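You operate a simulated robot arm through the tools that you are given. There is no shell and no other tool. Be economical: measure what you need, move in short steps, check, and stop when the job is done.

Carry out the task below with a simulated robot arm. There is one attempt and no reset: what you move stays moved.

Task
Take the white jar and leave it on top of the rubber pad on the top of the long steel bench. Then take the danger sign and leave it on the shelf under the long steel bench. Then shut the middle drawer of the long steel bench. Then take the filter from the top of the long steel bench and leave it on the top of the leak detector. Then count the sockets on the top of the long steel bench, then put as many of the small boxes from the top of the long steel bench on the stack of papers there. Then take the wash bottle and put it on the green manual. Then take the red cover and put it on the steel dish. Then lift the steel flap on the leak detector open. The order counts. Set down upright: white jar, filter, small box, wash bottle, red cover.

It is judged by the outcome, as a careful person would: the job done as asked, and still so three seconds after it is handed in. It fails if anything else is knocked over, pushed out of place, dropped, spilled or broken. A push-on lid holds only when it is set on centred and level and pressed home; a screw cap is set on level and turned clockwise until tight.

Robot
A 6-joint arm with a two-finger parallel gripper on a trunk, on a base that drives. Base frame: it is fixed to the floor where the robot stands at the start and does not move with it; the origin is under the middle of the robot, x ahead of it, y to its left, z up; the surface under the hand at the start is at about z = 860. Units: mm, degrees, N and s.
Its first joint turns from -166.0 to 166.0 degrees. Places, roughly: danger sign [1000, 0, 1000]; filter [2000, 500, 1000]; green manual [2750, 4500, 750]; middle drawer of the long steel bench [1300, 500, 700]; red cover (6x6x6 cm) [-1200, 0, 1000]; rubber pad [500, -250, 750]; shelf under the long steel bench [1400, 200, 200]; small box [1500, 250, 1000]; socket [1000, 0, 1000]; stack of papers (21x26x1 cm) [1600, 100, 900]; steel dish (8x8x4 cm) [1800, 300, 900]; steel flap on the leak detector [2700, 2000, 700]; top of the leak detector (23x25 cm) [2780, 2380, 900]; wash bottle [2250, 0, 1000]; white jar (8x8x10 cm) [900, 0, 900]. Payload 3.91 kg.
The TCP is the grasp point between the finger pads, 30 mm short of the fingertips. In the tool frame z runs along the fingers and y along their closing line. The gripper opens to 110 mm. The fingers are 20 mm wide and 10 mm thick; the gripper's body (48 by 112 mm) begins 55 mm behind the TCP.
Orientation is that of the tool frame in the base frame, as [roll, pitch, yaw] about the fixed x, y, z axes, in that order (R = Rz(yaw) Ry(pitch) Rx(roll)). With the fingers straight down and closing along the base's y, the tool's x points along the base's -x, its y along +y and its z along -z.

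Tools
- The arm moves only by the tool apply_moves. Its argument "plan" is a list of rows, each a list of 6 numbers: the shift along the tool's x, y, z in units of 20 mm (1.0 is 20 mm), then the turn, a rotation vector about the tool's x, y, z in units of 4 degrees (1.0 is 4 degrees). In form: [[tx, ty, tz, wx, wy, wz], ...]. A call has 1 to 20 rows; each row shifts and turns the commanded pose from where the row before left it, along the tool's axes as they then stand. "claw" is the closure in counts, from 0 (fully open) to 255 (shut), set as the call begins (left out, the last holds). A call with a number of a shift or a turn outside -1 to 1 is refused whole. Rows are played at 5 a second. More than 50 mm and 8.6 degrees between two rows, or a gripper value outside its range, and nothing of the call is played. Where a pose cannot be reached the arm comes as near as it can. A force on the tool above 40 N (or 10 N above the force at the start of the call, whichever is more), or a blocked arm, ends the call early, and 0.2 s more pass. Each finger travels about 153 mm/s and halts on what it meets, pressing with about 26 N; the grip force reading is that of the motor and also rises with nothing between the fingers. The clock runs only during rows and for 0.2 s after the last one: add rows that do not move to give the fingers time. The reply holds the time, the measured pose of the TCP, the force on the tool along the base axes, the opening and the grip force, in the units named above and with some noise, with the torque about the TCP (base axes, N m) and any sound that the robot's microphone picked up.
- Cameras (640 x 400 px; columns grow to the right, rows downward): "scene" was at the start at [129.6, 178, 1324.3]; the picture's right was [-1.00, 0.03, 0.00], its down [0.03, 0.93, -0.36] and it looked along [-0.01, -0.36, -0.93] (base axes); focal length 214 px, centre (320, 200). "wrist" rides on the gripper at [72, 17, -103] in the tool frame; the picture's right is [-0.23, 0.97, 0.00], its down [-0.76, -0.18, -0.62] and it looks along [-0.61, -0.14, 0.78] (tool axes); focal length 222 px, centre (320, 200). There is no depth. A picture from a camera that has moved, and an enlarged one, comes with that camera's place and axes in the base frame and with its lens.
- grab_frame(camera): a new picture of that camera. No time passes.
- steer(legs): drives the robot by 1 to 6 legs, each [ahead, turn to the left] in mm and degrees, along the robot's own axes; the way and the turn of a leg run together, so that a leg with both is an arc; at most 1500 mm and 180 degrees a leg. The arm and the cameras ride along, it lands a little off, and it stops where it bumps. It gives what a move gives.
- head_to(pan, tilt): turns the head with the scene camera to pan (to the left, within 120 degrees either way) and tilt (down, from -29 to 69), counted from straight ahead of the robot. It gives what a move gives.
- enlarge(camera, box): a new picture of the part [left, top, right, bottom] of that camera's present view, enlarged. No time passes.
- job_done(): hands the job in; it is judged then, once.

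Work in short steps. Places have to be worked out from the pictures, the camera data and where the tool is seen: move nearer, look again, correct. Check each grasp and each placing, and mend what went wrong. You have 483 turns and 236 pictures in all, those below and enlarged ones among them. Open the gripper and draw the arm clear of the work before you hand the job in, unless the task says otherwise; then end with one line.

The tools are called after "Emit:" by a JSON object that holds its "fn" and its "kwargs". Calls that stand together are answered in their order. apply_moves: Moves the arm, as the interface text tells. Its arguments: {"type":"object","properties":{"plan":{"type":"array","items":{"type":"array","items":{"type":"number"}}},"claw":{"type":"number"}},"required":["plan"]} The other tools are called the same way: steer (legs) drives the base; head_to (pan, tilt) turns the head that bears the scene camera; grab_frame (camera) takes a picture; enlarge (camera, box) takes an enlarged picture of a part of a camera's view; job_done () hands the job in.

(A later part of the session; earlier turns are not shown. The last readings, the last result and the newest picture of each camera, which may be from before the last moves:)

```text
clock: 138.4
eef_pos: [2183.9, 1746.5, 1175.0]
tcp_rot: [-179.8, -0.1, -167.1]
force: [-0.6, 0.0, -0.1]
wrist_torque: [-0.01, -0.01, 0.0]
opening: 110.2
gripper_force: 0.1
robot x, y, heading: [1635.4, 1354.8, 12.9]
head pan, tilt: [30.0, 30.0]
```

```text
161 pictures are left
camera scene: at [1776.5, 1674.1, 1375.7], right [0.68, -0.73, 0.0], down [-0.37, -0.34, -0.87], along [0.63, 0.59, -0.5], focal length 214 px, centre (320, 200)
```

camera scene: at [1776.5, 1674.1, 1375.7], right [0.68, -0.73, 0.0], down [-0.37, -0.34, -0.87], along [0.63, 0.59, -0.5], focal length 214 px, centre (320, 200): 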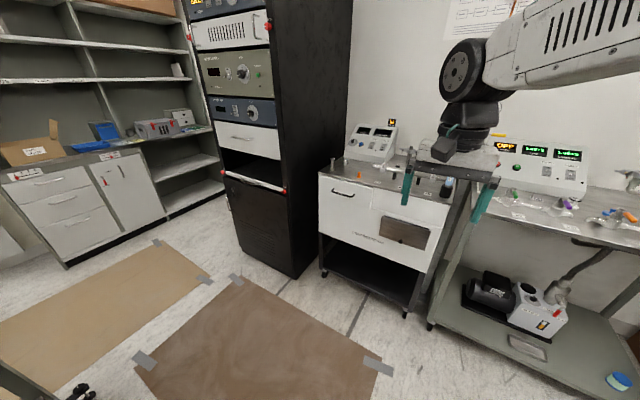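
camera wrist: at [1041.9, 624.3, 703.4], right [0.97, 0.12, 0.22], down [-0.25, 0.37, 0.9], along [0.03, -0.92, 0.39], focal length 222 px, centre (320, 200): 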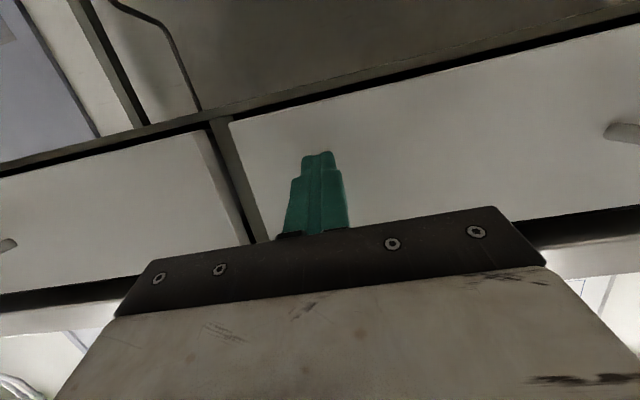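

I'm at u≈1880 near the bench; the leak detector (white box with steel flap) is ahead-left. I turn to face the bench and look down at the far-left objects.

Emit:
{"fn": "steer", "kwargs": {"legs": [[0, -90], [130, 0]]}}

Emit:
{"fn": "head_to", "kwargs": {"pan": 0, "tilt": 45}}

Emit:
{"fn": "grab_frame", "kwargs": {"camera": "scene"}}

Emit:
{"fn": "grab_frame", "kwargs": {"camera": "wrist"}}

```text
clock: 139.8
eef_pos: [2244.4, 1640.6, 1176.3]
tcp_rot: [-179.8, 0.0, -177.4]
force: [0.4, -0.1, 0.2]
wrist_torque: [-0.02, -0.02, 0.01]
opening: 109.8
gripper_force: 0.1
robot x, y, heading: [1635.2, 1355.2, 2.3]
head pan, tilt: [30.0, 30.0]
stopped in leg 1: the robot was blocked; the commanded pose is now the measured one
```

```text
clock: 140.8
eef_pos: [2243.8, 1640.5, 1175.9]
tcp_rot: [-179.8, 0.0, -177.4]
force: [0.4, 0.5, 0.2]
wrist_torque: [0.0, -0.01, -0.02]
opening: 110.2
gripper_force: 0.0
robot x, y, heading: [1631.0, 1357.0, 2.8]
head pan, tilt: [0.0, 45.0]
```

```text
160 pictures are left
camera scene: at [1834.4, 1597.6, 1353.2], right [0.05, -1.0, 0.0], down [-0.71, -0.03, -0.71], along [0.71, 0.03, -0.71], focal length 214 px, centre (320, 200)
```

scene: 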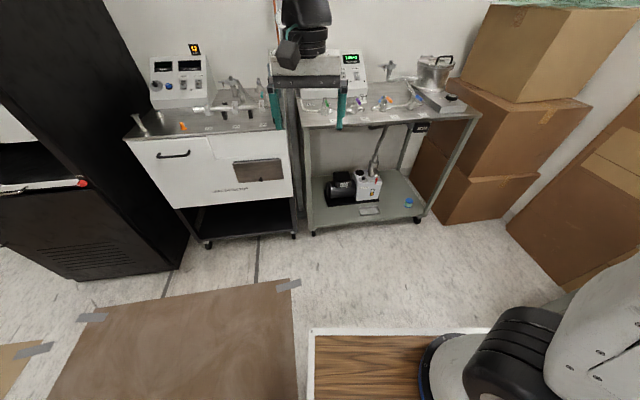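

```text
159 pictures are left
camera wrist: at [2169.1, 1654.1, 1280.1], right [0.18, 0.98, 0.0], down [0.77, -0.14, 0.62], along [0.61, -0.12, -0.78], focal length 222 px, centre (320, 200)
```

wrist: 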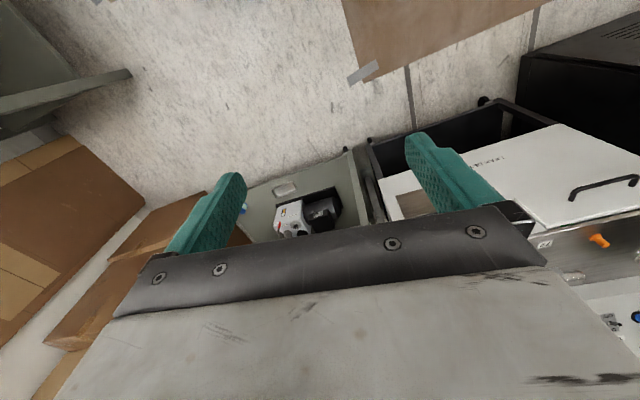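

The turn was blocked after 11°, likely the rear-left corner meeting the table. I look left-behind to see.

Emit:
{"fn": "head_to", "kwargs": {"pan": 115, "tilt": 55}}

Emit:
{"fn": "grab_frame", "kwargs": {"camera": "scene"}}

```text
clock: 142.7
eef_pos: [2243.3, 1641.0, 1176.9]
tcp_rot: [-179.9, -0.1, -177.4]
force: [0.6, 0.3, -0.3]
wrist_torque: [0.04, 0.02, -0.02]
opening: 110.0
gripper_force: 0.1
robot x, y, heading: [1630.9, 1355.3, 2.8]
head pan, tilt: [115.0, 55.0]
```

```text
158 pictures are left
camera scene: at [1719.6, 1657.5, 1339.7], right [0.89, 0.46, 0.0], down [0.38, -0.73, -0.57], along [-0.27, 0.51, -0.82], focal length 214 px, centre (320, 200)
```

scene: 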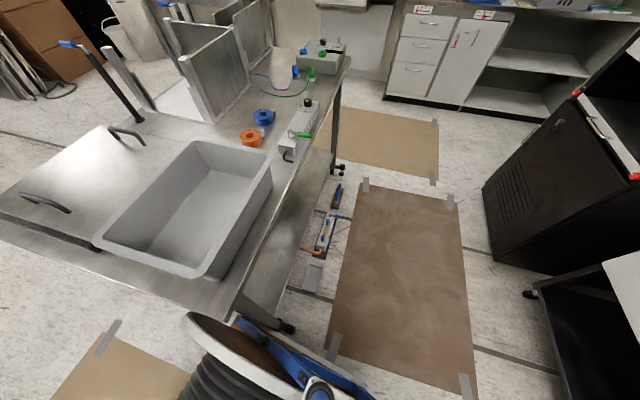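

The cable spool on the robot's left-rear met the table's caster. I turn back, draw the hand in, drive 230 mm past the table, then turn.

Emit:
{"fn": "steer", "kwargs": {"legs": [[0, 9], [230, 0]]}}

Emit:
{"fn": "apply_moves", "kwargs": {"plan": [[1, 0, 0, 0, 0, 0], [1, 0, 0, 0, 0, 0], [1, 0, 0, 0, 0, 0], [0, 0, 0, 0, 0, 0]]}}

Emit:
{"fn": "grab_frame", "kwargs": {"camera": "scene"}}

```text
clock: 145.1
eef_pos: [2412.6, 1781.8, 1175.5]
tcp_rot: [-179.9, 0.0, -168.1]
force: [0.3, 0.6, 0.0]
wrist_torque: [-0.01, 0.02, 0.02]
opening: 109.8
gripper_force: 0.0
robot x, y, heading: [1858.8, 1402.3, 12.2]
head pan, tilt: [115.0, 55.0]
```

```text
clock: 146.1
eef_pos: [2352.8, 1769.6, 1175.1]
tcp_rot: [-179.8, 0.0, -168.0]
force: [1.2, 0.5, -0.9]
wrist_torque: [-0.03, 0.02, 0.02]
opening: 110.1
gripper_force: 0.1
robot x, y, heading: [1858.3, 1398.1, 12.0]
head pan, tilt: [115.0, 55.0]
```

```text
157 pictures are left
camera scene: at [1892.0, 1714.2, 1339.7], right [0.8, 0.6, 0.0], down [0.49, -0.65, -0.57], along [-0.35, 0.46, -0.82], focal length 214 px, centre (320, 200)
```

scene: 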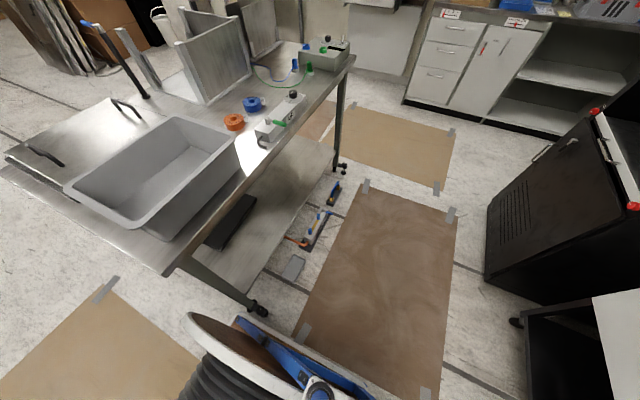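

Still close; I go 130 mm further and then turn right to face the bench.

Emit:
{"fn": "steer", "kwargs": {"legs": [[130, 0], [0, -90]]}}

Emit:
{"fn": "head_to", "kwargs": {"pan": 0, "tilt": 45}}

Emit:
{"fn": "grab_frame", "kwargs": {"camera": "scene"}}

```text
clock: 151.2
eef_pos: [2351.0, 930.6, 1174.8]
tcp_rot: [-179.8, 0.0, 102.0]
force: [-0.4, -0.7, 0.1]
wrist_torque: [-0.02, 0.04, -0.03]
opening: 110.1
gripper_force: 0.1
robot x, y, heading: [1982.8, 1423.1, -78.1]
head pan, tilt: [115.0, 55.0]
```

```text
clock: 153.1
eef_pos: [2350.7, 930.8, 1176.1]
tcp_rot: [-179.8, -0.1, 101.8]
force: [-0.1, -0.2, 0.2]
wrist_torque: [-0.01, 0.04, -0.01]
opening: 110.3
gripper_force: 0.2
robot x, y, heading: [1983.3, 1427.7, -77.9]
head pan, tilt: [0.0, 45.0]
```

```text
156 pictures are left
camera scene: at [2257.2, 1268.7, 1353.1], right [-0.98, -0.21, 0.0], down [-0.15, 0.69, -0.71], along [0.15, -0.69, -0.71], focal length 214 px, centre (320, 200)
```

scene: 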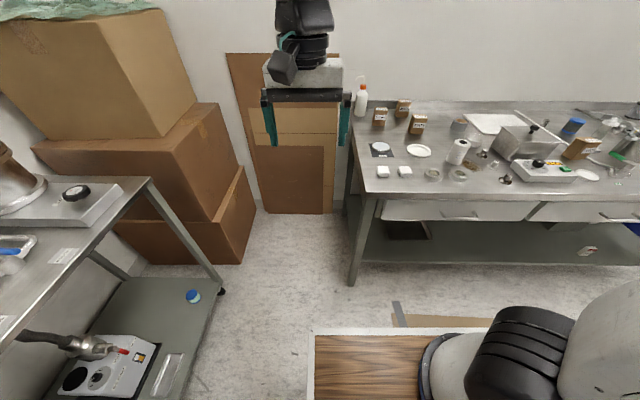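

I drive ahead 130 mm and zoom on the filter's neighbourhood.

Emit:
{"fn": "steer", "kwargs": {"legs": [[130, 0]]}}

Emit:
{"fn": "enlarge", "kwargs": {"camera": "scene", "box": [370, 80, 570, 220]}}

```text
clock: 154.4
eef_pos: [2378.8, 801.0, 1175.5]
tcp_rot: [-179.8, 0.0, 101.9]
force: [0.3, 0.5, -0.4]
wrist_torque: [0.0, 0.04, -0.01]
opening: 110.1
gripper_force: 0.0
robot x, y, heading: [2010.9, 1294.6, -78.2]
head pan, tilt: [0.0, 45.0]
```

```text
2.86 times, centred on (470, 150) of scene
camera zoom: at [2284.9, 1138.6, 1353.1], right [-0.98, -0.21, 0.0], down [-0.15, 0.69, -0.71], along [0.15, -0.69, -0.71], focal length 613 px, centre (-109, 343)
```

zoom: 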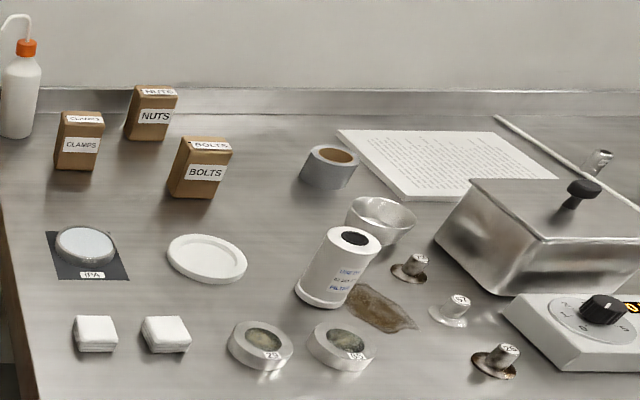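

Filter stands upright at about (1887, 463), ~85 mm tall, ~60 mm wide; the steel dish is behind it. I move the hand over it.

Emit:
{"fn": "apply_moves", "kwargs": {"plan": [[-0.41, -1, 0, 0, 0, 0], [-0.41, -1, 0, 0, 0, 0], [-0.41, -1, 0, 0, 0, 0], [-0.41, -1, 0, 0, 0, 0], [-0.41, -1, 0, 0, 0, 0], [-0.41, -1, 0, 0, 0, 0], [-0.41, -1, 0, 0, 0, 0], [-0.41, -1, 0, 0, 0, 0], [-0.41, -1, 0, 0, 0, 0], [-0.41, -1, 0, 0, 0, 0], [-0.41, -1, 0, 0, 0, 0], [-0.41, -1, 0, 0, 0, 0], [-0.41, -1, 0, 0, 0, 0], [-0.41, -1, 0, 0, 0, 0], [-0.41, -1, 0, 0, 0, 0], [-0.41, -1, 0, 0, 0, 0], [-0.41, -1, 0, 0, 0, 0], [-0.41, -1, 0, 0, 0, 0], [-0.41, -1, 0, 0, 0, 0], [-0.41, -1, 0, 0, 0, 0]]}}

Emit:
{"fn": "apply_moves", "kwargs": {"plan": [[-0.41, -1, 0.9, 0, 0, 0], [-0.41, -1, 0.9, 0, 0, 0], [-0.41, -1, 0.9, 0, 0, 0], [-0.41, -1, 0.9, 0, 0, 0], [-0.41, -1, 0.9, 0, 0, 0], [-0.41, -1, 0.9, 0, 0, 0], [-0.41, -1, 0.9, 0, 0, 0], [-0.41, -0.55, 0.2, 0, 0, 0], [0, 0, 0, 0, 0, 0]]}}

Emit:
{"fn": "grab_frame", "kwargs": {"camera": "wrist"}}

Emit:
{"fn": "enlarge", "kwargs": {"camera": "scene", "box": [400, 80, 560, 200]}}

```text
clock: 158.6
eef_pos: [2021.7, 557.8, 1177.2]
tcp_rot: [-179.8, 0.1, 102.0]
force: [0.9, 0.2, 0.1]
wrist_torque: [-0.01, 0.02, -0.01]
opening: 110.1
gripper_force: 0.1
robot x, y, heading: [2002.8, 1296.0, -78.3]
head pan, tilt: [0.0, 45.0]
```

```text
clock: 160.6
eef_pos: [1885.9, 462.2, 1046.6]
tcp_rot: [-179.8, 0.0, 101.9]
force: [-0.5, -0.2, -0.4]
wrist_torque: [-0.01, 0.02, -0.03]
opening: 109.9
gripper_force: 0.0
robot x, y, heading: [2012.2, 1295.2, -78.2]
head pan, tilt: [0.0, 45.0]
```

```text
154 pictures are left
camera wrist: at [1886.6, 537.0, 1151.0], right [1.0, -0.02, 0.0], down [-0.01, -0.78, 0.62], along [-0.02, -0.62, -0.78], focal length 222 px, centre (320, 200)
```

wrist: 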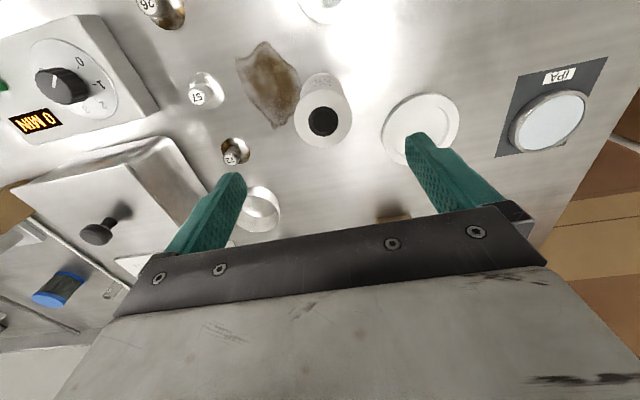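

```text
3.33 times, centred on (480, 140) of scene
camera zoom: at [2284.7, 1138.7, 1353.2], right [-0.98, -0.21, 0.0], down [-0.15, 0.69, -0.71], along [0.15, -0.69, -0.71], focal length 715 px, centre (-213, 400)
```

zoom: 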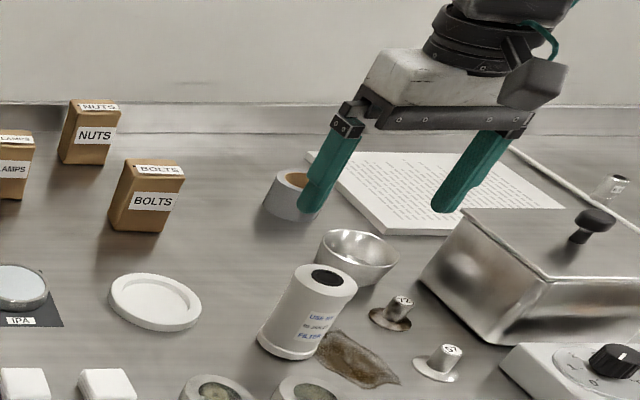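

Filter is centred under the hand at (1886, 463). I narrow slightly, descend to z≈915 and grip.

Emit:
{"fn": "apply_moves", "kwargs": {"claw": 40, "plan": [[0, 0, 1, 0, 0, 0], [0, 0, 1, 0, 0, 0], [0, 0, 1, 0, 0, 0], [0, 0, 1, 0, 0, 0], [0, 0, 1, 0, 0, 0], [0, 0, 1, 0, 0, 0], [0, 0, 0.55, 0, 0, 0], [0, 0, 0, 0, 0, 0]]}}

Emit:
{"fn": "apply_moves", "kwargs": {"claw": 255, "plan": [[0, 0, 0, 0, 0, 0], [0, 0, 0, 0, 0, 0], [0, 0, 0, 0, 0, 0], [0, 0, 0, 0, 0, 0]]}}

Emit:
{"fn": "enlarge", "kwargs": {"camera": "scene", "box": [400, 80, 560, 200]}}

```text
clock: 162.4
eef_pos: [1883.7, 462.8, 915.8]
tcp_rot: [-179.9, -0.1, 101.9]
force: [0.0, 0.4, -0.7]
wrist_torque: [-0.01, -0.02, 0.0]
opening: 92.5
gripper_force: 0.0
robot x, y, heading: [2010.7, 1295.9, -77.9]
head pan, tilt: [0.0, 45.0]
```

```text
clock: 163.4
eef_pos: [1886.2, 463.5, 914.7]
tcp_rot: [-179.8, 0.1, 101.9]
force: [-0.2, 0.1, 2.3]
wrist_torque: [0.01, -0.14, 0.01]
opening: 53.1
gripper_force: 26.3
robot x, y, heading: [2012.1, 1301.6, -78.0]
head pan, tilt: [0.0, 45.0]
```

```text
3.33 times, centred on (480, 140) of scene
camera zoom: at [2284.8, 1138.7, 1353.2], right [-0.98, -0.21, 0.0], down [-0.15, 0.69, -0.71], along [0.15, -0.69, -0.71], focal length 715 px, centre (-213, 400)
```

zoom: 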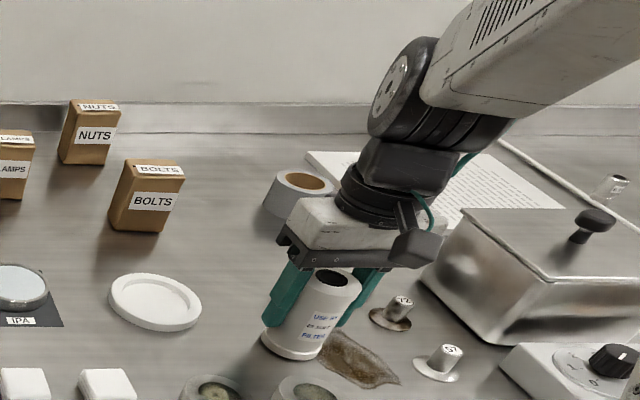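

Gripped (53 mm). I lift 200 mm and retract the hand to a travel position.

Emit:
{"fn": "apply_moves", "kwargs": {"plan": [[0, 0, -1, 0, 0, 0], [0, 0, -1, 0, 0, 0], [0, 0, -1, 0, 0, 0], [0, 0, -1, 0, 0, 0], [0, 0, -1, 0, 0, 0], [0, 0, -1, 0, 0, 0], [0, 0, -1, 0, 0, 0], [0, 0, -1, 0, 0, 0], [0, 0, -1, 0, 0, 0], [0, 0, -1, 0, 0, 0], [0.35, 1, -0.5, 0, 0, 0], [0.35, 1, -0.5, 0, 0, 0], [0.35, 1, 0, 0, 0, 0], [0.35, 1, 0, 0, 0, 0], [0.35, 1, 0, 0, 0, 0], [0.35, 1, 0, 0, 0, 0], [0.35, 1, 0, 0, 0, 0], [0.35, 1, 0, 0, 0, 0], [0.35, 1, 0, 0, 0, 0], [0.35, 1, 0, 0, 0, 0]]}}

Emit:
{"fn": "apply_moves", "kwargs": {"plan": [[0.35, 1, 0, 0, 0, 0], [0.35, 1, 0, 0, 0, 0], [0.35, 1, 0, 0, 0, 0], [0.35, 1, 0, 0, 0, 0], [0.35, 1, 0, 0, 0, 0], [0.35, 1, 0, 0, 0, 0], [0.35, 1, 0, 0, 0, 0], [0.35, 1, 0, 0, 0, 0], [0.35, 1, 0, 0, 0, 0], [0.35, 1, 0, 0, 0, 0], [0, 0, 0, 0, 0, 0]]}}

Emit:
{"fn": "grab_frame", "kwargs": {"camera": "wrist"}}

```text
clock: 167.6
eef_pos: [2066.6, 571.8, 1136.4]
tcp_rot: [-179.8, 0.0, 101.7]
force: [0.5, 0.2, -1.4]
wrist_torque: [-0.01, -0.01, 0.03]
opening: 53.3
gripper_force: 25.9
robot x, y, heading: [2010.8, 1293.7, -77.6]
head pan, tilt: [0.0, 45.0]
```

```text
clock: 170.0
eef_pos: [2249.3, 682.3, 1135.0]
tcp_rot: [-179.8, 0.0, 101.9]
force: [-0.3, -0.7, -1.7]
wrist_torque: [0.01, 0.0, 0.02]
opening: 53.4
gripper_force: 26.0
robot x, y, heading: [2010.9, 1295.9, -78.0]
head pan, tilt: [0.0, 45.0]
```

```text
151 pictures are left
camera wrist: at [2250.2, 756.0, 1239.6], right [1.0, -0.02, 0.0], down [-0.01, -0.78, 0.62], along [-0.02, -0.62, -0.78], focal length 222 px, centre (320, 200)
```

wrist: 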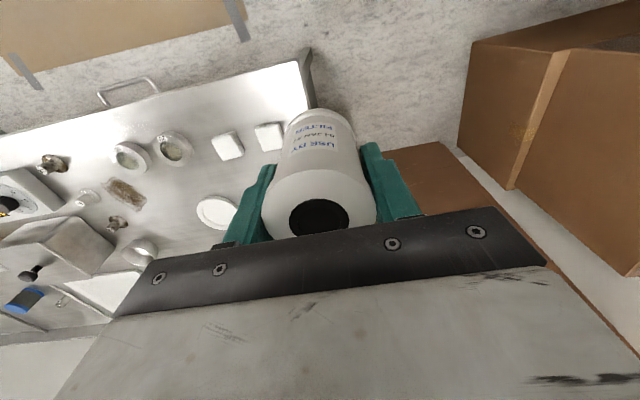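

Clear to travel. I turn left 180°, drive 850 mm, then turn right to face the leak detector.

Emit:
{"fn": "steer", "kwargs": {"legs": [[0, 180], [850, 0], [0, -90]]}}

Emit:
{"fn": "head_to", "kwargs": {"pan": 0, "tilt": 35}}

Emit:
{"fn": "grab_frame", "kwargs": {"camera": "scene"}}

```text
clock: 182.8
eef_pos: [1712.4, 2773.7, 1133.5]
tcp_rot: [-179.8, 0.0, -87.7]
force: [0.8, -0.3, -0.5]
wrist_torque: [0.01, 0.02, 0.0]
opening: 53.0
gripper_force: 25.6
robot x, y, heading: [1847.5, 2125.4, 92.9]
head pan, tilt: [0.0, 45.0]
stopped in leg 3: the robot was blocked; the commanded pose is now the measured one
```

```text
clock: 183.6
eef_pos: [1712.6, 2772.3, 1135.6]
tcp_rot: [-179.8, 0.0, -87.7]
force: [-0.1, -0.5, -1.0]
wrist_torque: [-0.01, -0.01, -0.01]
opening: 53.2
gripper_force: 25.9
robot x, y, heading: [1848.6, 2124.2, 92.6]
head pan, tilt: [0.0, 35.0]
```

```text
150 pictures are left
camera scene: at [1602.8, 2331.8, 1367.9], right [1.0, 0.05, 0.0], down [0.03, -0.57, -0.82], along [-0.04, 0.82, -0.57], focal length 214 px, centre (320, 200)
```

scene: 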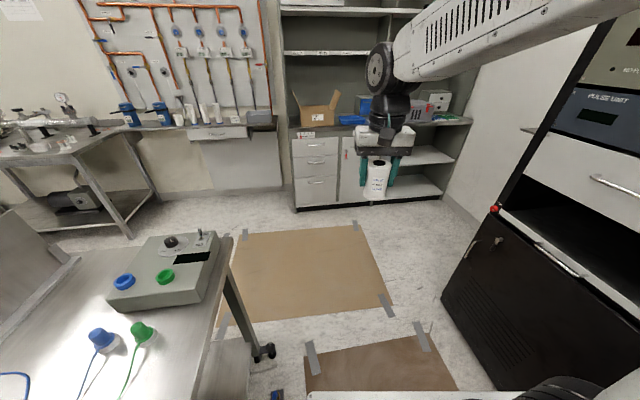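

The long rear of the robot met the table again. I'll instead stay parallel to the table and reach to the right: angle left, reverse diagonally to gain clearance, straighten, and come forward again.

Emit:
{"fn": "steer", "kwargs": {"legs": [[0, 22], [-650, 0], [0, -12.6], [400, 0]]}}

Emit:
{"fn": "head_to", "kwargs": {"pan": -80, "tilt": 30}}

Emit:
{"fn": "grab_frame", "kwargs": {"camera": "scene"}}

```text
clock: 184.8
eef_pos: [1593.4, 2737.1, 1134.9]
tcp_rot: [-179.8, -0.1, -76.7]
force: [0.4, -0.1, -1.6]
wrist_torque: [0.01, 0.01, 0.0]
opening: 53.1
gripper_force: 26.0
robot x, y, heading: [1849.3, 2131.2, 102.7]
head pan, tilt: [0.0, 35.0]
stopped in leg 1: the robot was blocked; the commanded pose is now the measured one
```

```text
clock: 186.3
eef_pos: [1596.0, 2737.2, 1135.0]
tcp_rot: [-179.8, -0.1, -76.8]
force: [0.2, -0.5, -1.5]
wrist_torque: [-0.01, 0.02, -0.02]
opening: 52.9
gripper_force: 26.6
robot x, y, heading: [1849.9, 2127.8, 102.9]
head pan, tilt: [-80.0, 30.0]
```

```text
149 pictures are left
camera scene: at [1677.2, 2236.2, 1375.8], right [0.39, -0.92, 0.0], down [-0.46, -0.2, -0.87], along [0.8, 0.34, -0.5], focal length 214 px, centre (320, 200)
```

scene: 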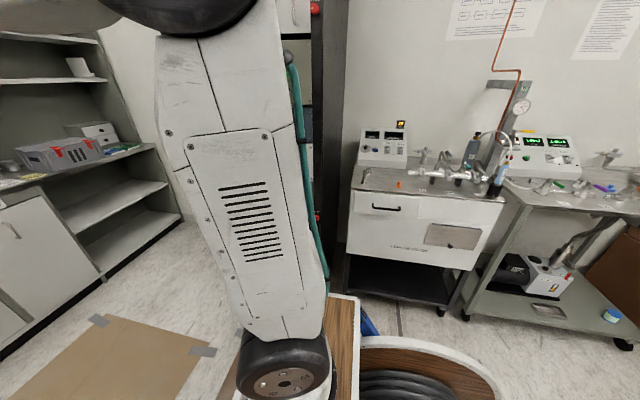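

The robot is snug by the table both ways. I reverse straight out, then angle right to gain distance, and straighten.

Emit:
{"fn": "steer", "kwargs": {"legs": [[-750, 0], [0, -30], [380, 0], [0, 30]]}}

Emit:
{"fn": "grab_frame", "kwargs": {"camera": "scene"}}

```text
clock: 195.3
eef_pos: [1871.9, 2366.7, 1134.2]
tcp_rot: [-179.8, 0.0, -76.8]
force: [-0.5, 0.5, -0.8]
wrist_torque: [-0.01, 0.04, -0.02]
opening: 53.1
gripper_force: 26.0
robot x, y, heading: [2129.4, 1756.5, 103.0]
head pan, tilt: [-80.0, 30.0]
```

```text
148 pictures are left
camera scene: at [1953.1, 1864.3, 1375.8], right [0.39, -0.92, 0.0], down [-0.46, -0.2, -0.87], along [0.8, 0.34, -0.5], focal length 214 px, centre (320, 200)
```

scene: 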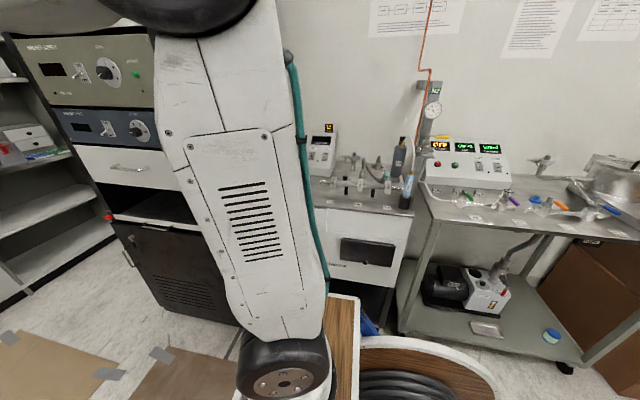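

I go 200 mm ahead and look at the detector's top.

Emit:
{"fn": "steer", "kwargs": {"legs": [[200, 0]]}}

Emit:
{"fn": "head_to", "kwargs": {"pan": -95, "tilt": 35}}

Emit:
{"fn": "grab_frame", "kwargs": {"camera": "scene"}}

```text
clock: 196.9
eef_pos: [1826.8, 2562.7, 1135.5]
tcp_rot: [-179.8, -0.2, -76.9]
force: [0.4, -0.9, -1.6]
wrist_torque: [0.04, -0.02, 0.0]
opening: 53.0
gripper_force: 25.6
robot x, y, heading: [2078.6, 1950.5, 103.1]
head pan, tilt: [-80.0, 30.0]
```

```text
clock: 197.7
eef_pos: [1828.4, 2561.6, 1134.6]
tcp_rot: [-179.9, 0.0, -76.9]
force: [0.7, -0.3, -1.8]
wrist_torque: [0.01, 0.0, 0.03]
opening: 53.3
gripper_force: 26.3
robot x, y, heading: [2083.2, 1951.8, 102.7]
head pan, tilt: [-95.0, 35.0]
```

```text
147 pictures are left
camera scene: at [1912.0, 2038.3, 1368.0], right [0.14, -0.99, 0.0], down [-0.57, -0.08, -0.82], along [0.81, 0.11, -0.57], focal length 214 px, centre (320, 200)
```

scene: 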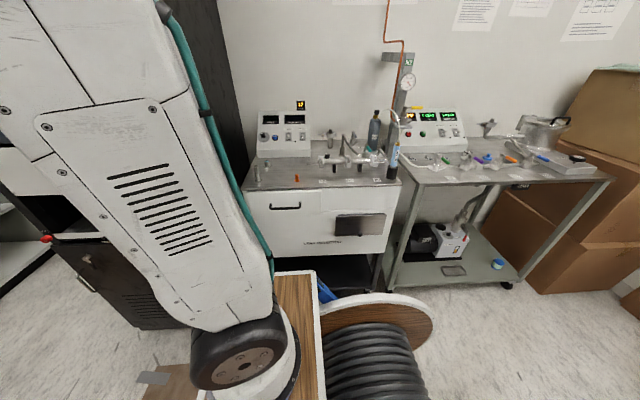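

Emit:
{"fn": "enlarge", "kwargs": {"camera": "scene", "box": [235, 90, 435, 215]}}

```text
3.20 times, centred on (335, 152) of scene
camera zoom: at [1912.0, 2038.3, 1368.0], right [0.14, -0.99, 0.0], down [-0.57, -0.08, -0.82], along [0.81, 0.11, -0.57], focal length 686 px, centre (272, 352)
```

zoom: 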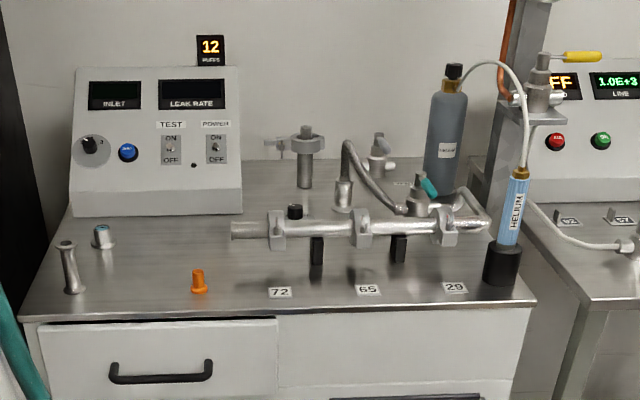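

Free spot on the detector top is around (2780, 2345), between knob, post and orange plug. I swing the hand around in an arc at z 1135, in two stages.

Emit:
{"fn": "apply_moves", "kwargs": {"plan": [[-0.11, -0.99, 0, 0, 0, 0], [-0.11, -0.99, 0, 0, 0, 0], [-0.11, -0.99, 0, 0, 0, 0], [-0.11, -0.99, 0, 0, 0, 0], [-0.11, -0.99, 0, 0, 0, 0], [-0.11, -0.99, 0, 0, 0, 0], [-0.11, -0.99, 0, 0, 0, 0], [-0.11, -0.99, 0, 0, 0, 0], [-0.11, -0.99, 0, 0, 0, 0], [-0.11, -0.99, 0, 0, 0, 0], [-0.11, -0.99, 0, 0, 0, 0], [-0.11, -0.99, 0, 0, 0, 0], [0, 0, 0, 0, 0, 0]]}}

Emit:
{"fn": "apply_moves", "kwargs": {"plan": [[0.99, -0.95, 0, 0, 0, 0], [0.99, -0.95, 0, 0, 0, 0], [0.99, -0.95, 0, 0, 0, 0], [0.99, -0.95, 0, 0, 0, 0], [0.99, -0.95, 0, 0, 0, 0], [0.99, -0.95, 0, 0, 0, 0], [0.99, -0.95, 0, 0, 0, 0], [0.99, -0.95, 0, 0, 0, 0], [0.99, -0.95, 0, 0, 0, 0], [0.99, -0.95, 0, 0, 0, 0], [0.99, -0.95, 0, 0, 0, 0], [0.99, -0.95, 0, 0, 0, 0], [0.99, -0.95, 0, 0, 0, 0], [0.99, -0.95, 0, 0, 0, 0], [0.99, -0.95, 0, 0, 0, 0], [0.99, -0.95, 0, 0, 0, 0], [0, 0, 0, 0, 0, 0]]}}

Emit:
{"fn": "grab_frame", "kwargs": {"camera": "scene"}}

Emit:
{"fn": "grab_frame", "kwargs": {"camera": "wrist"}}

```text
clock: 200.5
eef_pos: [2055.1, 2640.3, 1136.0]
tcp_rot: [-179.9, -0.1, -76.9]
force: [-0.5, 0.2, -1.8]
wrist_torque: [0.03, 0.01, -0.03]
opening: 53.1
gripper_force: 25.5
robot x, y, heading: [2082.8, 1951.4, 102.6]
head pan, tilt: [-95.0, 35.0]
```

```text
clock: 204.1
eef_pos: [2421.4, 2402.7, 1137.0]
tcp_rot: [-179.8, -0.1, -77.0]
force: [0.4, -0.1, -1.0]
wrist_torque: [0.0, 0.0, 0.02]
opening: 53.4
gripper_force: 26.7
robot x, y, heading: [2082.8, 1954.0, 102.9]
head pan, tilt: [-95.0, 35.0]
```

```text
145 pictures are left
camera scene: at [1912.1, 2038.2, 1368.0], right [0.14, -0.99, 0.0], down [-0.57, -0.08, -0.82], along [0.81, 0.11, -0.57], focal length 214 px, centre (320, 200)
```

scene: 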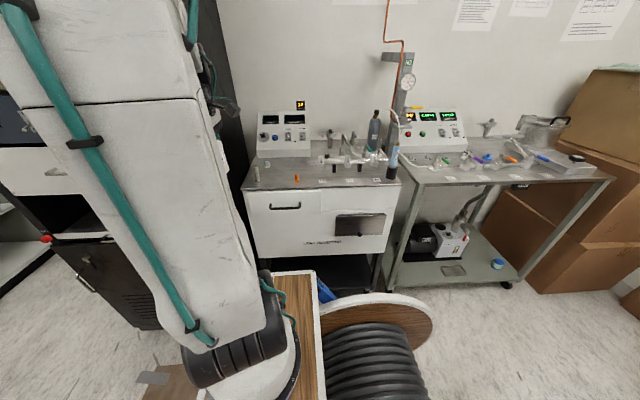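

```text
144 pictures are left
camera wrist: at [2419.0, 2327.6, 1241.4], right [-1.0, 0.0, 0.0], down [0.0, 0.78, 0.62], along [0.0, 0.62, -0.78], focal length 222 px, centre (320, 200)
```

wrist: 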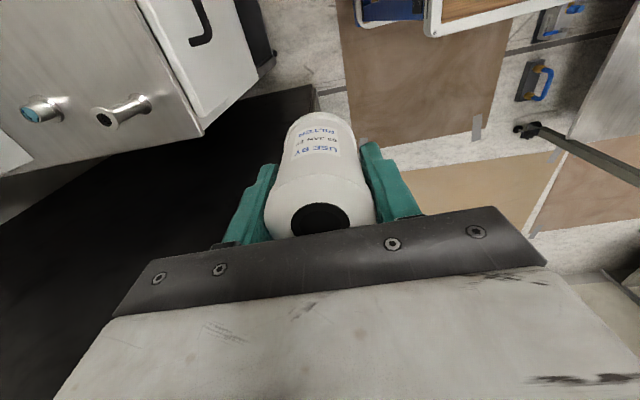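

Detector top is in view. I continue to above the target spot.

Emit:
{"fn": "apply_moves", "kwargs": {"plan": [[0.4, -0.99, 0, 0, 0, 0], [0.4, -0.99, 0, 0, 0, 0], [0.4, -0.99, 0, 0, 0, 0], [0.4, -0.99, 0, 0, 0, 0], [0.4, -0.99, 0, 0, 0, 0], [0.4, -0.99, 0, 0, 0, 0], [0.4, -0.99, 0, 0, 0, 0], [0.4, -0.99, 0, 0, 0, 0], [0.4, -0.99, 0, 0, 0, 0], [0.4, -0.99, 0, 0, 0, 0], [0.4, -0.99, 0, 0, 0, 0], [0.4, -0.99, 0, 0, 0, 0], [0.4, -0.99, 0.3, 0, 0, 0], [0.4, -0.99, 0.3, 0, 0, 0], [0.4, -0.99, 0.3, 0, 0, 0], [0.4, -0.99, 0.3, 0, 0, 0], [0.4, -0.99, 0.3, 0, 0, 0], [0, 0, 0, 0, 0, 0]]}}

Emit:
{"fn": "enlarge", "kwargs": {"camera": "scene", "box": [235, 70, 435, 215]}}

Emit:
{"fn": "grab_frame", "kwargs": {"camera": "wrist"}}

```text
clock: 207.9
eef_pos: [2780.3, 2346.9, 1107.9]
tcp_rot: [-179.8, -0.1, -76.9]
force: [0.2, -0.3, -1.4]
wrist_torque: [-0.03, -0.03, 0.02]
opening: 53.2
gripper_force: 25.8
robot x, y, heading: [2080.1, 1954.1, 103.2]
head pan, tilt: [-95.0, 35.0]
```

```text
2.76 times, centred on (335, 142) of scene
camera zoom: at [1912.3, 2038.2, 1368.0], right [0.14, -0.99, 0.0], down [-0.57, -0.08, -0.82], along [0.81, 0.11, -0.57], focal length 592 px, centre (279, 359)
```

zoom: 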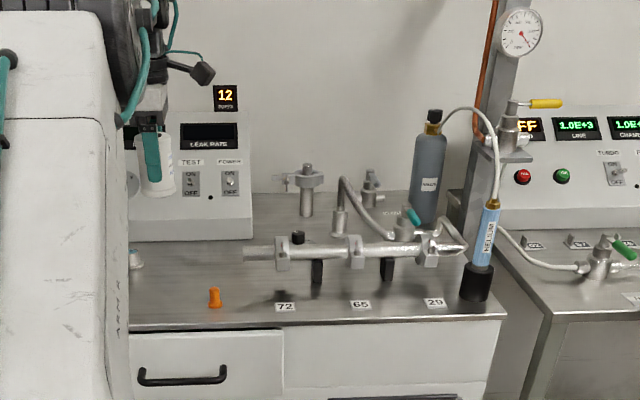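

```text
142 pictures are left
camera wrist: at [2778.1, 2273.0, 1213.4], right [-1.0, 0.0, 0.0], down [0.0, 0.78, 0.62], along [0.0, 0.62, -0.78], focal length 222 px, centre (320, 200)
```

wrist: 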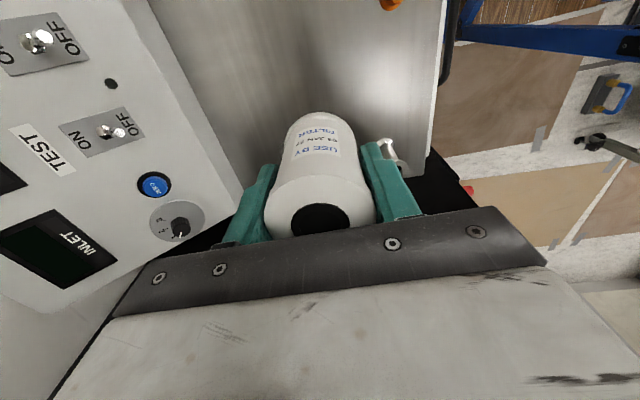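

Clear of the console. I lower to about 975.

Emit:
{"fn": "apply_moves", "kwargs": {"plan": [[0, 0, 1, 0, 0, 0], [0, 0, 1, 0, 0, 0], [0, 0, 1, 0, 0, 0], [0, 0, 1, 0, 0, 0], [0, 0, 1, 0, 0, 0], [0, 0, 1, 0, 0, 0], [0, 0, 0.5, 0, 0, 0], [0, 0, 0, 0, 0, 0]]}}

Emit:
{"fn": "grab_frame", "kwargs": {"camera": "wrist"}}

Emit:
{"fn": "enlarge", "kwargs": {"camera": "scene", "box": [235, 90, 435, 215]}}

```text
clock: 209.7
eef_pos: [2779.8, 2346.0, 977.6]
tcp_rot: [-179.8, -0.1, -76.9]
force: [0.6, -0.2, -0.8]
wrist_torque: [0.0, 0.03, 0.0]
opening: 53.2
gripper_force: 26.1
robot x, y, heading: [2080.3, 1950.2, 102.9]
head pan, tilt: [-95.0, 35.0]
```

```text
141 pictures are left
camera wrist: at [2777.9, 2271.1, 1082.1], right [-1.0, 0.0, 0.0], down [0.0, 0.78, 0.62], along [0.0, 0.62, -0.78], focal length 222 px, centre (320, 200)
```

wrist: 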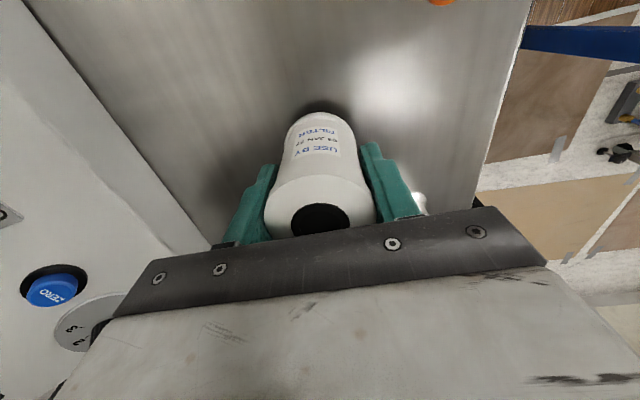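

```text
3.20 times, centred on (335, 152) of scene
camera zoom: at [1912.3, 2038.2, 1368.0], right [0.14, -0.99, 0.0], down [-0.57, -0.08, -0.82], along [0.81, 0.11, -0.57], focal length 686 px, centre (272, 352)
```

zoom: 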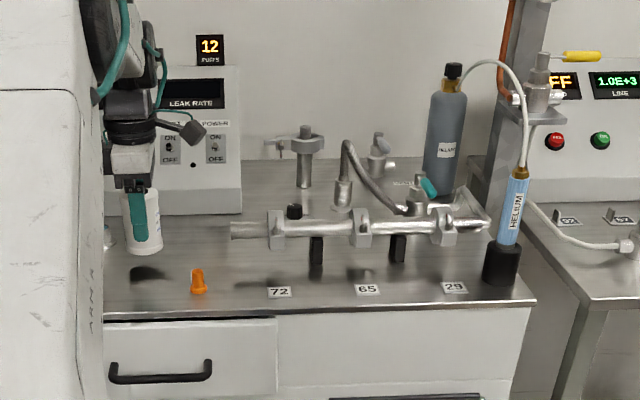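

Good; stepping down to contact, 5 mm then finer.

Emit:
{"fn": "apply_moves", "kwargs": {"plan": [[0, 0, 0.25, 0, 0, 0], [0, 0, 0.25, 0, 0, 0], [0, 0, 0.1, 0, 0, 0], [0, 0, 0, 0, 0, 0]]}}

Emit:
{"fn": "apply_moves", "kwargs": {"plan": [[0, 0, 0.1, 0, 0, 0], [0, 0, 0.1, 0, 0, 0], [0, 0, 0.1, 0, 0, 0], [0, 0, 0, 0, 0, 0]]}}

```text
clock: 210.7
eef_pos: [2780.1, 2345.5, 966.0]
tcp_rot: [-179.8, -0.1, -77.0]
force: [-0.1, -0.3, -0.7]
wrist_torque: [0.05, -0.01, 0.04]
opening: 53.3
gripper_force: 26.2
robot x, y, heading: [2081.9, 1951.3, 102.9]
head pan, tilt: [-95.0, 35.0]
```

```text
clock: 211.7
eef_pos: [2779.4, 2346.1, 960.6]
tcp_rot: [-179.9, 0.0, -76.9]
force: [-0.1, 0.8, 0.0]
wrist_torque: [0.01, -0.01, 0.01]
opening: 53.1
gripper_force: 26.2
robot x, y, heading: [2080.4, 1954.7, 102.8]
head pan, tilt: [-95.0, 35.0]
```

Emit:
{"fn": "apply_moves", "kwargs": {"plan": [[0, 0, 0.1, 0, 0, 0], [0, 0, 0.1, 0, 0, 0], [0, 0, 0.1, 0, 0, 0], [0, 0, 0, 0, 0, 0]]}}

```text
clock: 212.7
eef_pos: [2780.5, 2346.6, 956.7]
tcp_rot: [-179.5, -0.2, -76.9]
force: [-2.1, -0.4, 20.8]
wrist_torque: [0.01, 0.55, 0.14]
opening: 53.5
gripper_force: 26.2
robot x, y, heading: [2080.0, 1950.0, 103.1]
head pan, tilt: [-95.0, 35.0]
```

Contact at z≈957. I ease up 2 mm and release, then rise.

Emit:
{"fn": "apply_moves", "kwargs": {"plan": [[0, 0, -0.08, 0, 0, 0], [0, 0, 0, 0, 0, 0]]}}

Emit:
{"fn": "apply_moves", "kwargs": {"claw": 60, "plan": [[0, 0, 0, 0, 0, 0], [0, 0, 0, 0, 0, 0], [0, 0, 0, 0, 0, 0]]}}

Emit:
{"fn": "apply_moves", "kwargs": {"plan": [[0, 0, -0.5, 0, 0, 0], [0, 0, -1, 0, 0, 0], [0, 0, -1, 0, 0, 0], [0, 0, -1, 0, 0, 0], [0, 0, -1, 0, 0, 0], [0, 0, -1, 0, 0, 0], [0, 0, -1, 0, 0, 0], [0, 0, -1, 0, 0, 0], [0, 0, -1, 0, 0, 0], [0, 0, 0, 0, 0, 0]]}}

Emit:
{"fn": "grab_frame", "kwargs": {"camera": "wrist"}}

Emit:
{"fn": "enlarge", "kwargs": {"camera": "scene", "box": [235, 90, 435, 215]}}

```text
clock: 213.3
eef_pos: [2780.8, 2346.4, 956.9]
tcp_rot: [-179.6, -0.2, -76.8]
force: [4.3, 2.1, 13.7]
wrist_torque: [0.08, 0.17, -0.03]
opening: 53.3
gripper_force: 26.1
robot x, y, heading: [2077.3, 1952.1, 102.7]
head pan, tilt: [-95.0, 35.0]
```

```text
clock: 214.1
eef_pos: [2779.9, 2346.2, 956.3]
tcp_rot: [-179.8, -0.2, -76.9]
force: [-0.9, 0.2, 0.2]
wrist_torque: [0.02, 0.02, -0.01]
opening: 84.2
gripper_force: 0.0
robot x, y, heading: [2082.9, 1954.2, 102.7]
head pan, tilt: [-95.0, 35.0]
```

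```text
clock: 216.3
eef_pos: [2780.3, 2347.9, 1124.9]
tcp_rot: [-179.8, 0.0, -76.9]
force: [0.3, 0.6, -0.3]
wrist_torque: [0.02, -0.01, 0.02]
opening: 84.3
gripper_force: 0.0
robot x, y, heading: [2083.0, 1952.2, 102.9]
head pan, tilt: [-95.0, 35.0]
```

```text
139 pictures are left
camera wrist: at [2778.3, 2272.1, 1230.3], right [-1.0, 0.0, 0.0], down [0.0, 0.78, 0.62], along [0.0, 0.62, -0.78], focal length 222 px, centre (320, 200)
```

wrist: 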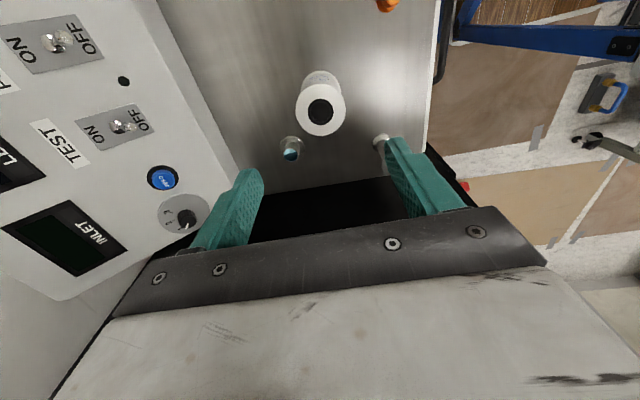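

```text
3.20 times, centred on (335, 152) of scene
camera zoom: at [1912.3, 2038.2, 1368.0], right [0.14, -0.99, 0.0], down [-0.57, -0.08, -0.82], along [0.81, 0.11, -0.57], focal length 686 px, centre (272, 352)
```

zoom: 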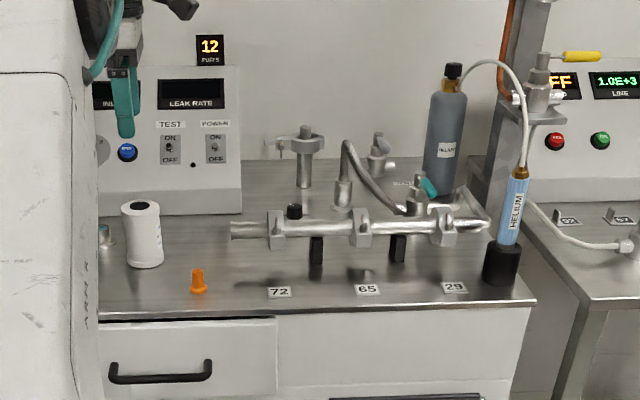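

The filter stands on the detector's top. I retract the hand by the same arc.

Emit:
{"fn": "apply_moves", "kwargs": {"plan": [[-0.4, 0.99, 0, 0, 0, 0], [-0.4, 0.99, 0, 0, 0, 0], [-0.4, 0.99, 0, 0, 0, 0], [-0.4, 0.99, 0, 0, 0, 0], [-0.4, 0.99, 0, 0, 0, 0], [-0.4, 0.99, 0, 0, 0, 0], [-0.4, 0.99, 0, 0, 0, 0], [-0.4, 0.99, 0, 0, 0, 0], [-0.4, 0.99, 0, 0, 0, 0], [-0.4, 0.99, 0, 0, 0, 0], [-0.4, 0.99, 0, 0, 0, 0], [-0.4, 0.99, 0, 0, 0, 0], [-0.4, 0.99, 0, 0, 0, 0], [-0.4, 0.99, 0, 0, 0, 0], [-0.4, 0.99, 0, 0, 0, 0], [-0.4, 0.99, 0, 0, 0, 0], [-0.4, 0.99, 0, 0, 0, 0], [0, 0, 0, 0, 0, 0]]}}

Emit:
{"fn": "apply_moves", "kwargs": {"plan": [[-0.99, 0.95, -0.15, 0, 0, 0], [-0.99, 0.95, -0.15, 0, 0, 0], [-0.99, 0.95, -0.15, 0, 0, 0], [-0.99, 0.95, -0.15, 0, 0, 0], [-0.99, 0.95, -0.15, 0, 0, 0], [-0.99, 0.95, -0.15, 0, 0, 0], [-0.99, 0.95, -0.15, 0, 0, 0], [-0.99, 0.95, -0.15, 0, 0, 0], [-0.99, 0.95, -0.15, 0, 0, 0], [-0.99, 0.95, -0.15, 0, 0, 0], [-0.99, 0.95, -0.15, 0, 0, 0], [-0.99, 0.95, -0.15, 0, 0, 0], [-0.99, 0.95, -0.15, 0, 0, 0], [0, 1, 0, 0, 0, 0], [0.3, 1, 0, 0, 0, 0], [0.3, 1, 0, 0, 0, 0], [0.3, 1, 0, 0, 0, 0], [0.3, 1, 0, 0, 0, 0]]}}

Emit:
{"fn": "steer", "kwargs": {"legs": [[-580, 0], [0, 180]]}}

Emit:
{"fn": "head_to", "kwargs": {"pan": 0, "tilt": 45}}

Emit:
{"fn": "grab_frame", "kwargs": {"camera": "scene"}}

```text
clock: 220.1
eef_pos: [2421.1, 2403.5, 1124.0]
tcp_rot: [-179.7, -0.1, -76.9]
force: [-0.3, -0.7, -0.7]
wrist_torque: [0.0, 0.01, 0.0]
opening: 84.2
gripper_force: 0.1
robot x, y, heading: [2079.9, 1950.0, 103.0]
head pan, tilt: [-95.0, 35.0]
```

```text
clock: 223.9
eef_pos: [2030.1, 2550.1, 1161.4]
tcp_rot: [-179.8, -0.1, -76.8]
force: [0.4, 0.6, 0.5]
wrist_torque: [-0.01, 0.05, -0.01]
opening: 84.1
gripper_force: 0.1
robot x, y, heading: [2082.6, 1952.0, 102.7]
head pan, tilt: [-95.0, 35.0]
```

```text
clock: 234.6
eef_pos: [2284.0, 793.8, 1161.6]
tcp_rot: [-179.8, 0.0, 104.9]
force: [-0.3, 0.0, -0.7]
wrist_torque: [0.01, 0.0, -0.02]
opening: 84.2
gripper_force: 0.1
robot x, y, heading: [2216.1, 1389.3, -75.5]
head pan, tilt: [-95.0, 35.0]
```

```text
clock: 236.3
eef_pos: [2285.1, 795.1, 1162.3]
tcp_rot: [-179.9, -0.1, 104.9]
force: [0.3, 0.0, -0.3]
wrist_torque: [0.0, -0.04, -0.01]
opening: 84.2
gripper_force: 0.1
robot x, y, heading: [2215.4, 1387.9, -75.1]
head pan, tilt: [0.0, 45.0]
```

```text
137 pictures are left
camera scene: at [2496.3, 1245.8, 1353.2], right [-0.97, -0.25, 0.0], down [-0.18, 0.68, -0.71], along [0.18, -0.68, -0.71], focal length 214 px, centre (320, 200)
```

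scene: 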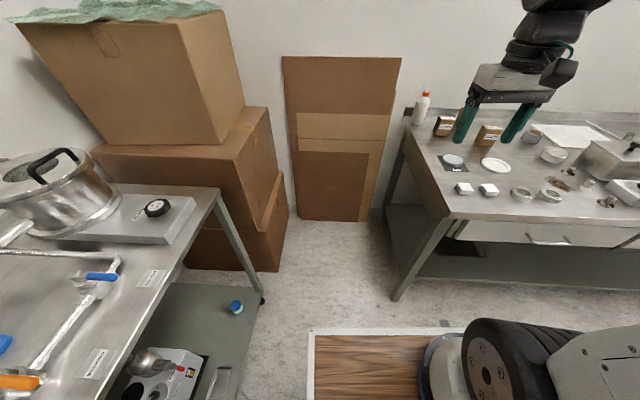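

I reposition diagonally to stand near u≈2160, from where boxes, papers and dish are all in reach.

Emit:
{"fn": "steer", "kwargs": {"legs": [[-300, 0], [0, -33], [560, 0], [0, 30]]}}

Emit:
{"fn": "grab_frame", "kwargs": {"camera": "scene"}}

```text
clock: 244.3
eef_pos: [1982.2, 554.9, 1160.8]
tcp_rot: [-179.8, 0.0, 101.1]
force: [0.0, -0.9, -0.8]
wrist_torque: [0.03, -0.01, 0.03]
opening: 84.3
gripper_force: 0.1
robot x, y, heading: [1951.4, 1154.9, -79.1]
head pan, tilt: [0.0, 45.0]
```

```text
136 pictures are left
camera scene: at [2223.4, 990.5, 1353.1], right [-0.98, -0.19, 0.0], down [-0.14, 0.69, -0.71], along [0.14, -0.69, -0.71], focal length 214 px, centre (320, 200)
```

scene: 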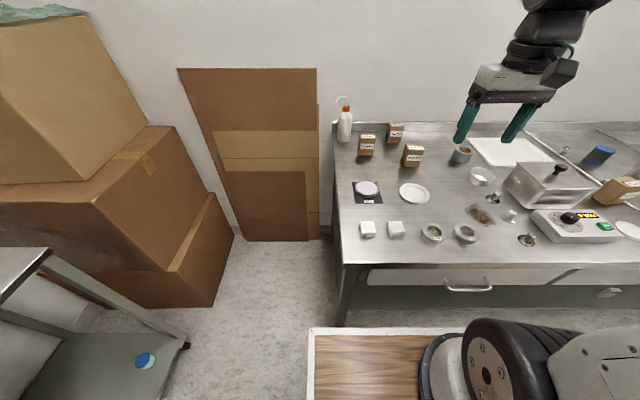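

I look along the bench toward the right to count sockets.

Emit:
{"fn": "head_to", "kwargs": {"pan": -45, "tilt": 30}}

Emit:
{"fn": "grab_frame", "kwargs": {"camera": "scene"}}

Emit:
{"fn": "enlarge", "kwargs": {"camera": "scene", "box": [240, 120, 440, 245]}}

```text
clock: 245.4
eef_pos: [1982.1, 555.4, 1162.2]
tcp_rot: [-179.7, -0.2, 101.1]
force: [0.3, 0.1, -0.5]
wrist_torque: [-0.01, -0.03, 0.0]
opening: 84.2
gripper_force: 0.0
robot x, y, heading: [1946.0, 1155.3, -79.1]
head pan, tilt: [-45.0, 30.0]
```

```text
135 pictures are left
camera scene: at [2157.3, 995.2, 1375.7], right [-0.83, 0.56, 0.0], down [0.28, 0.42, -0.87], along [-0.48, -0.72, -0.5], focal length 214 px, centre (320, 200)
```

scene: 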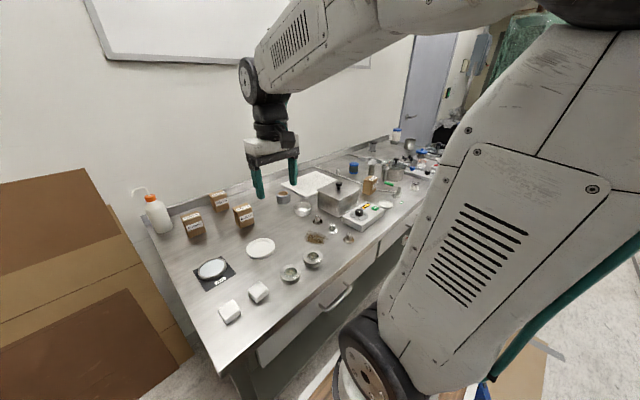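

```text
3.20 times, centred on (340, 182) of scene
camera zoom: at [2157.3, 995.2, 1375.7], right [-0.83, 0.56, 0.0], down [0.28, 0.42, -0.87], along [-0.48, -0.72, -0.5], focal length 686 px, centre (256, 256)
```

zoom: 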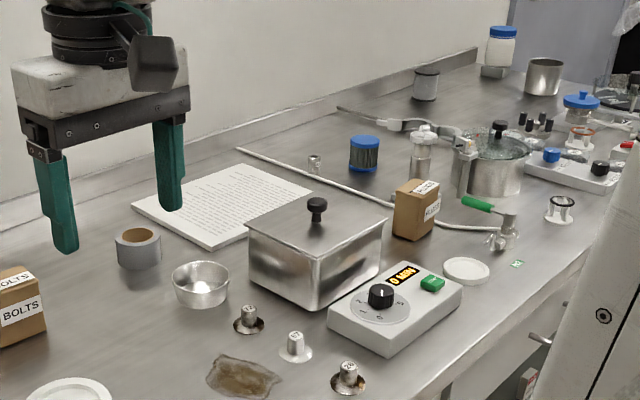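

I enlarge further to look for more sockets among the clutter.

Emit:
{"fn": "enlarge", "kwargs": {"camera": "scene", "box": [330, 130, 440, 200]}}

Emit:
{"fn": "enlarge", "kwargs": {"camera": "scene", "box": [140, 170, 330, 290]}}

```text
5.71 times, centred on (385, 165) of scene
camera zoom: at [2157.3, 995.2, 1375.7], right [-0.83, 0.56, 0.0], down [0.28, 0.42, -0.87], along [-0.48, -0.72, -0.5], focal length 1226 px, centre (-51, 400)
```

zoom: 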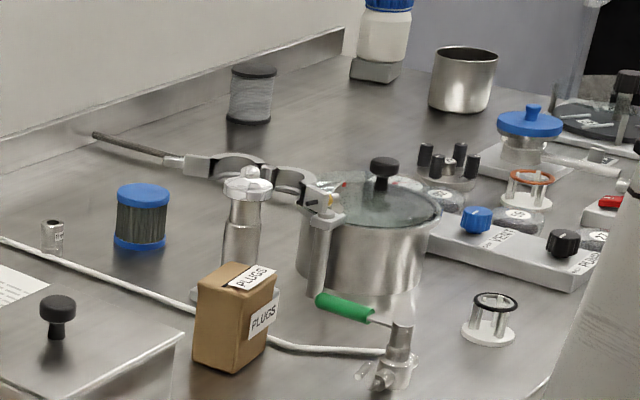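

```text
3.33 times, centred on (235, 230) of scene
camera zoom: at [2157.3, 995.2, 1375.7], right [-0.83, 0.56, 0.0], down [0.28, 0.42, -0.87], along [-0.48, -0.72, -0.5], focal length 715 px, centre (603, 100)
```

zoom: 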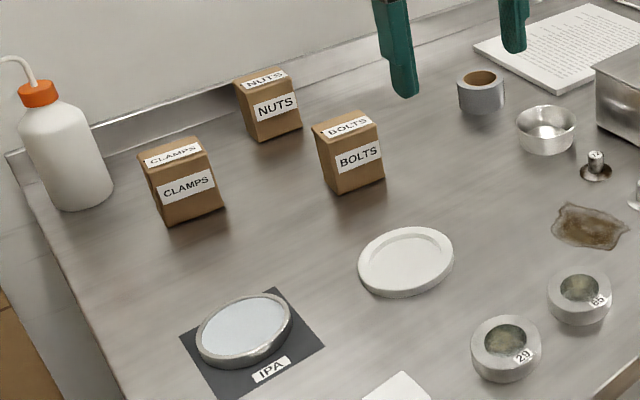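

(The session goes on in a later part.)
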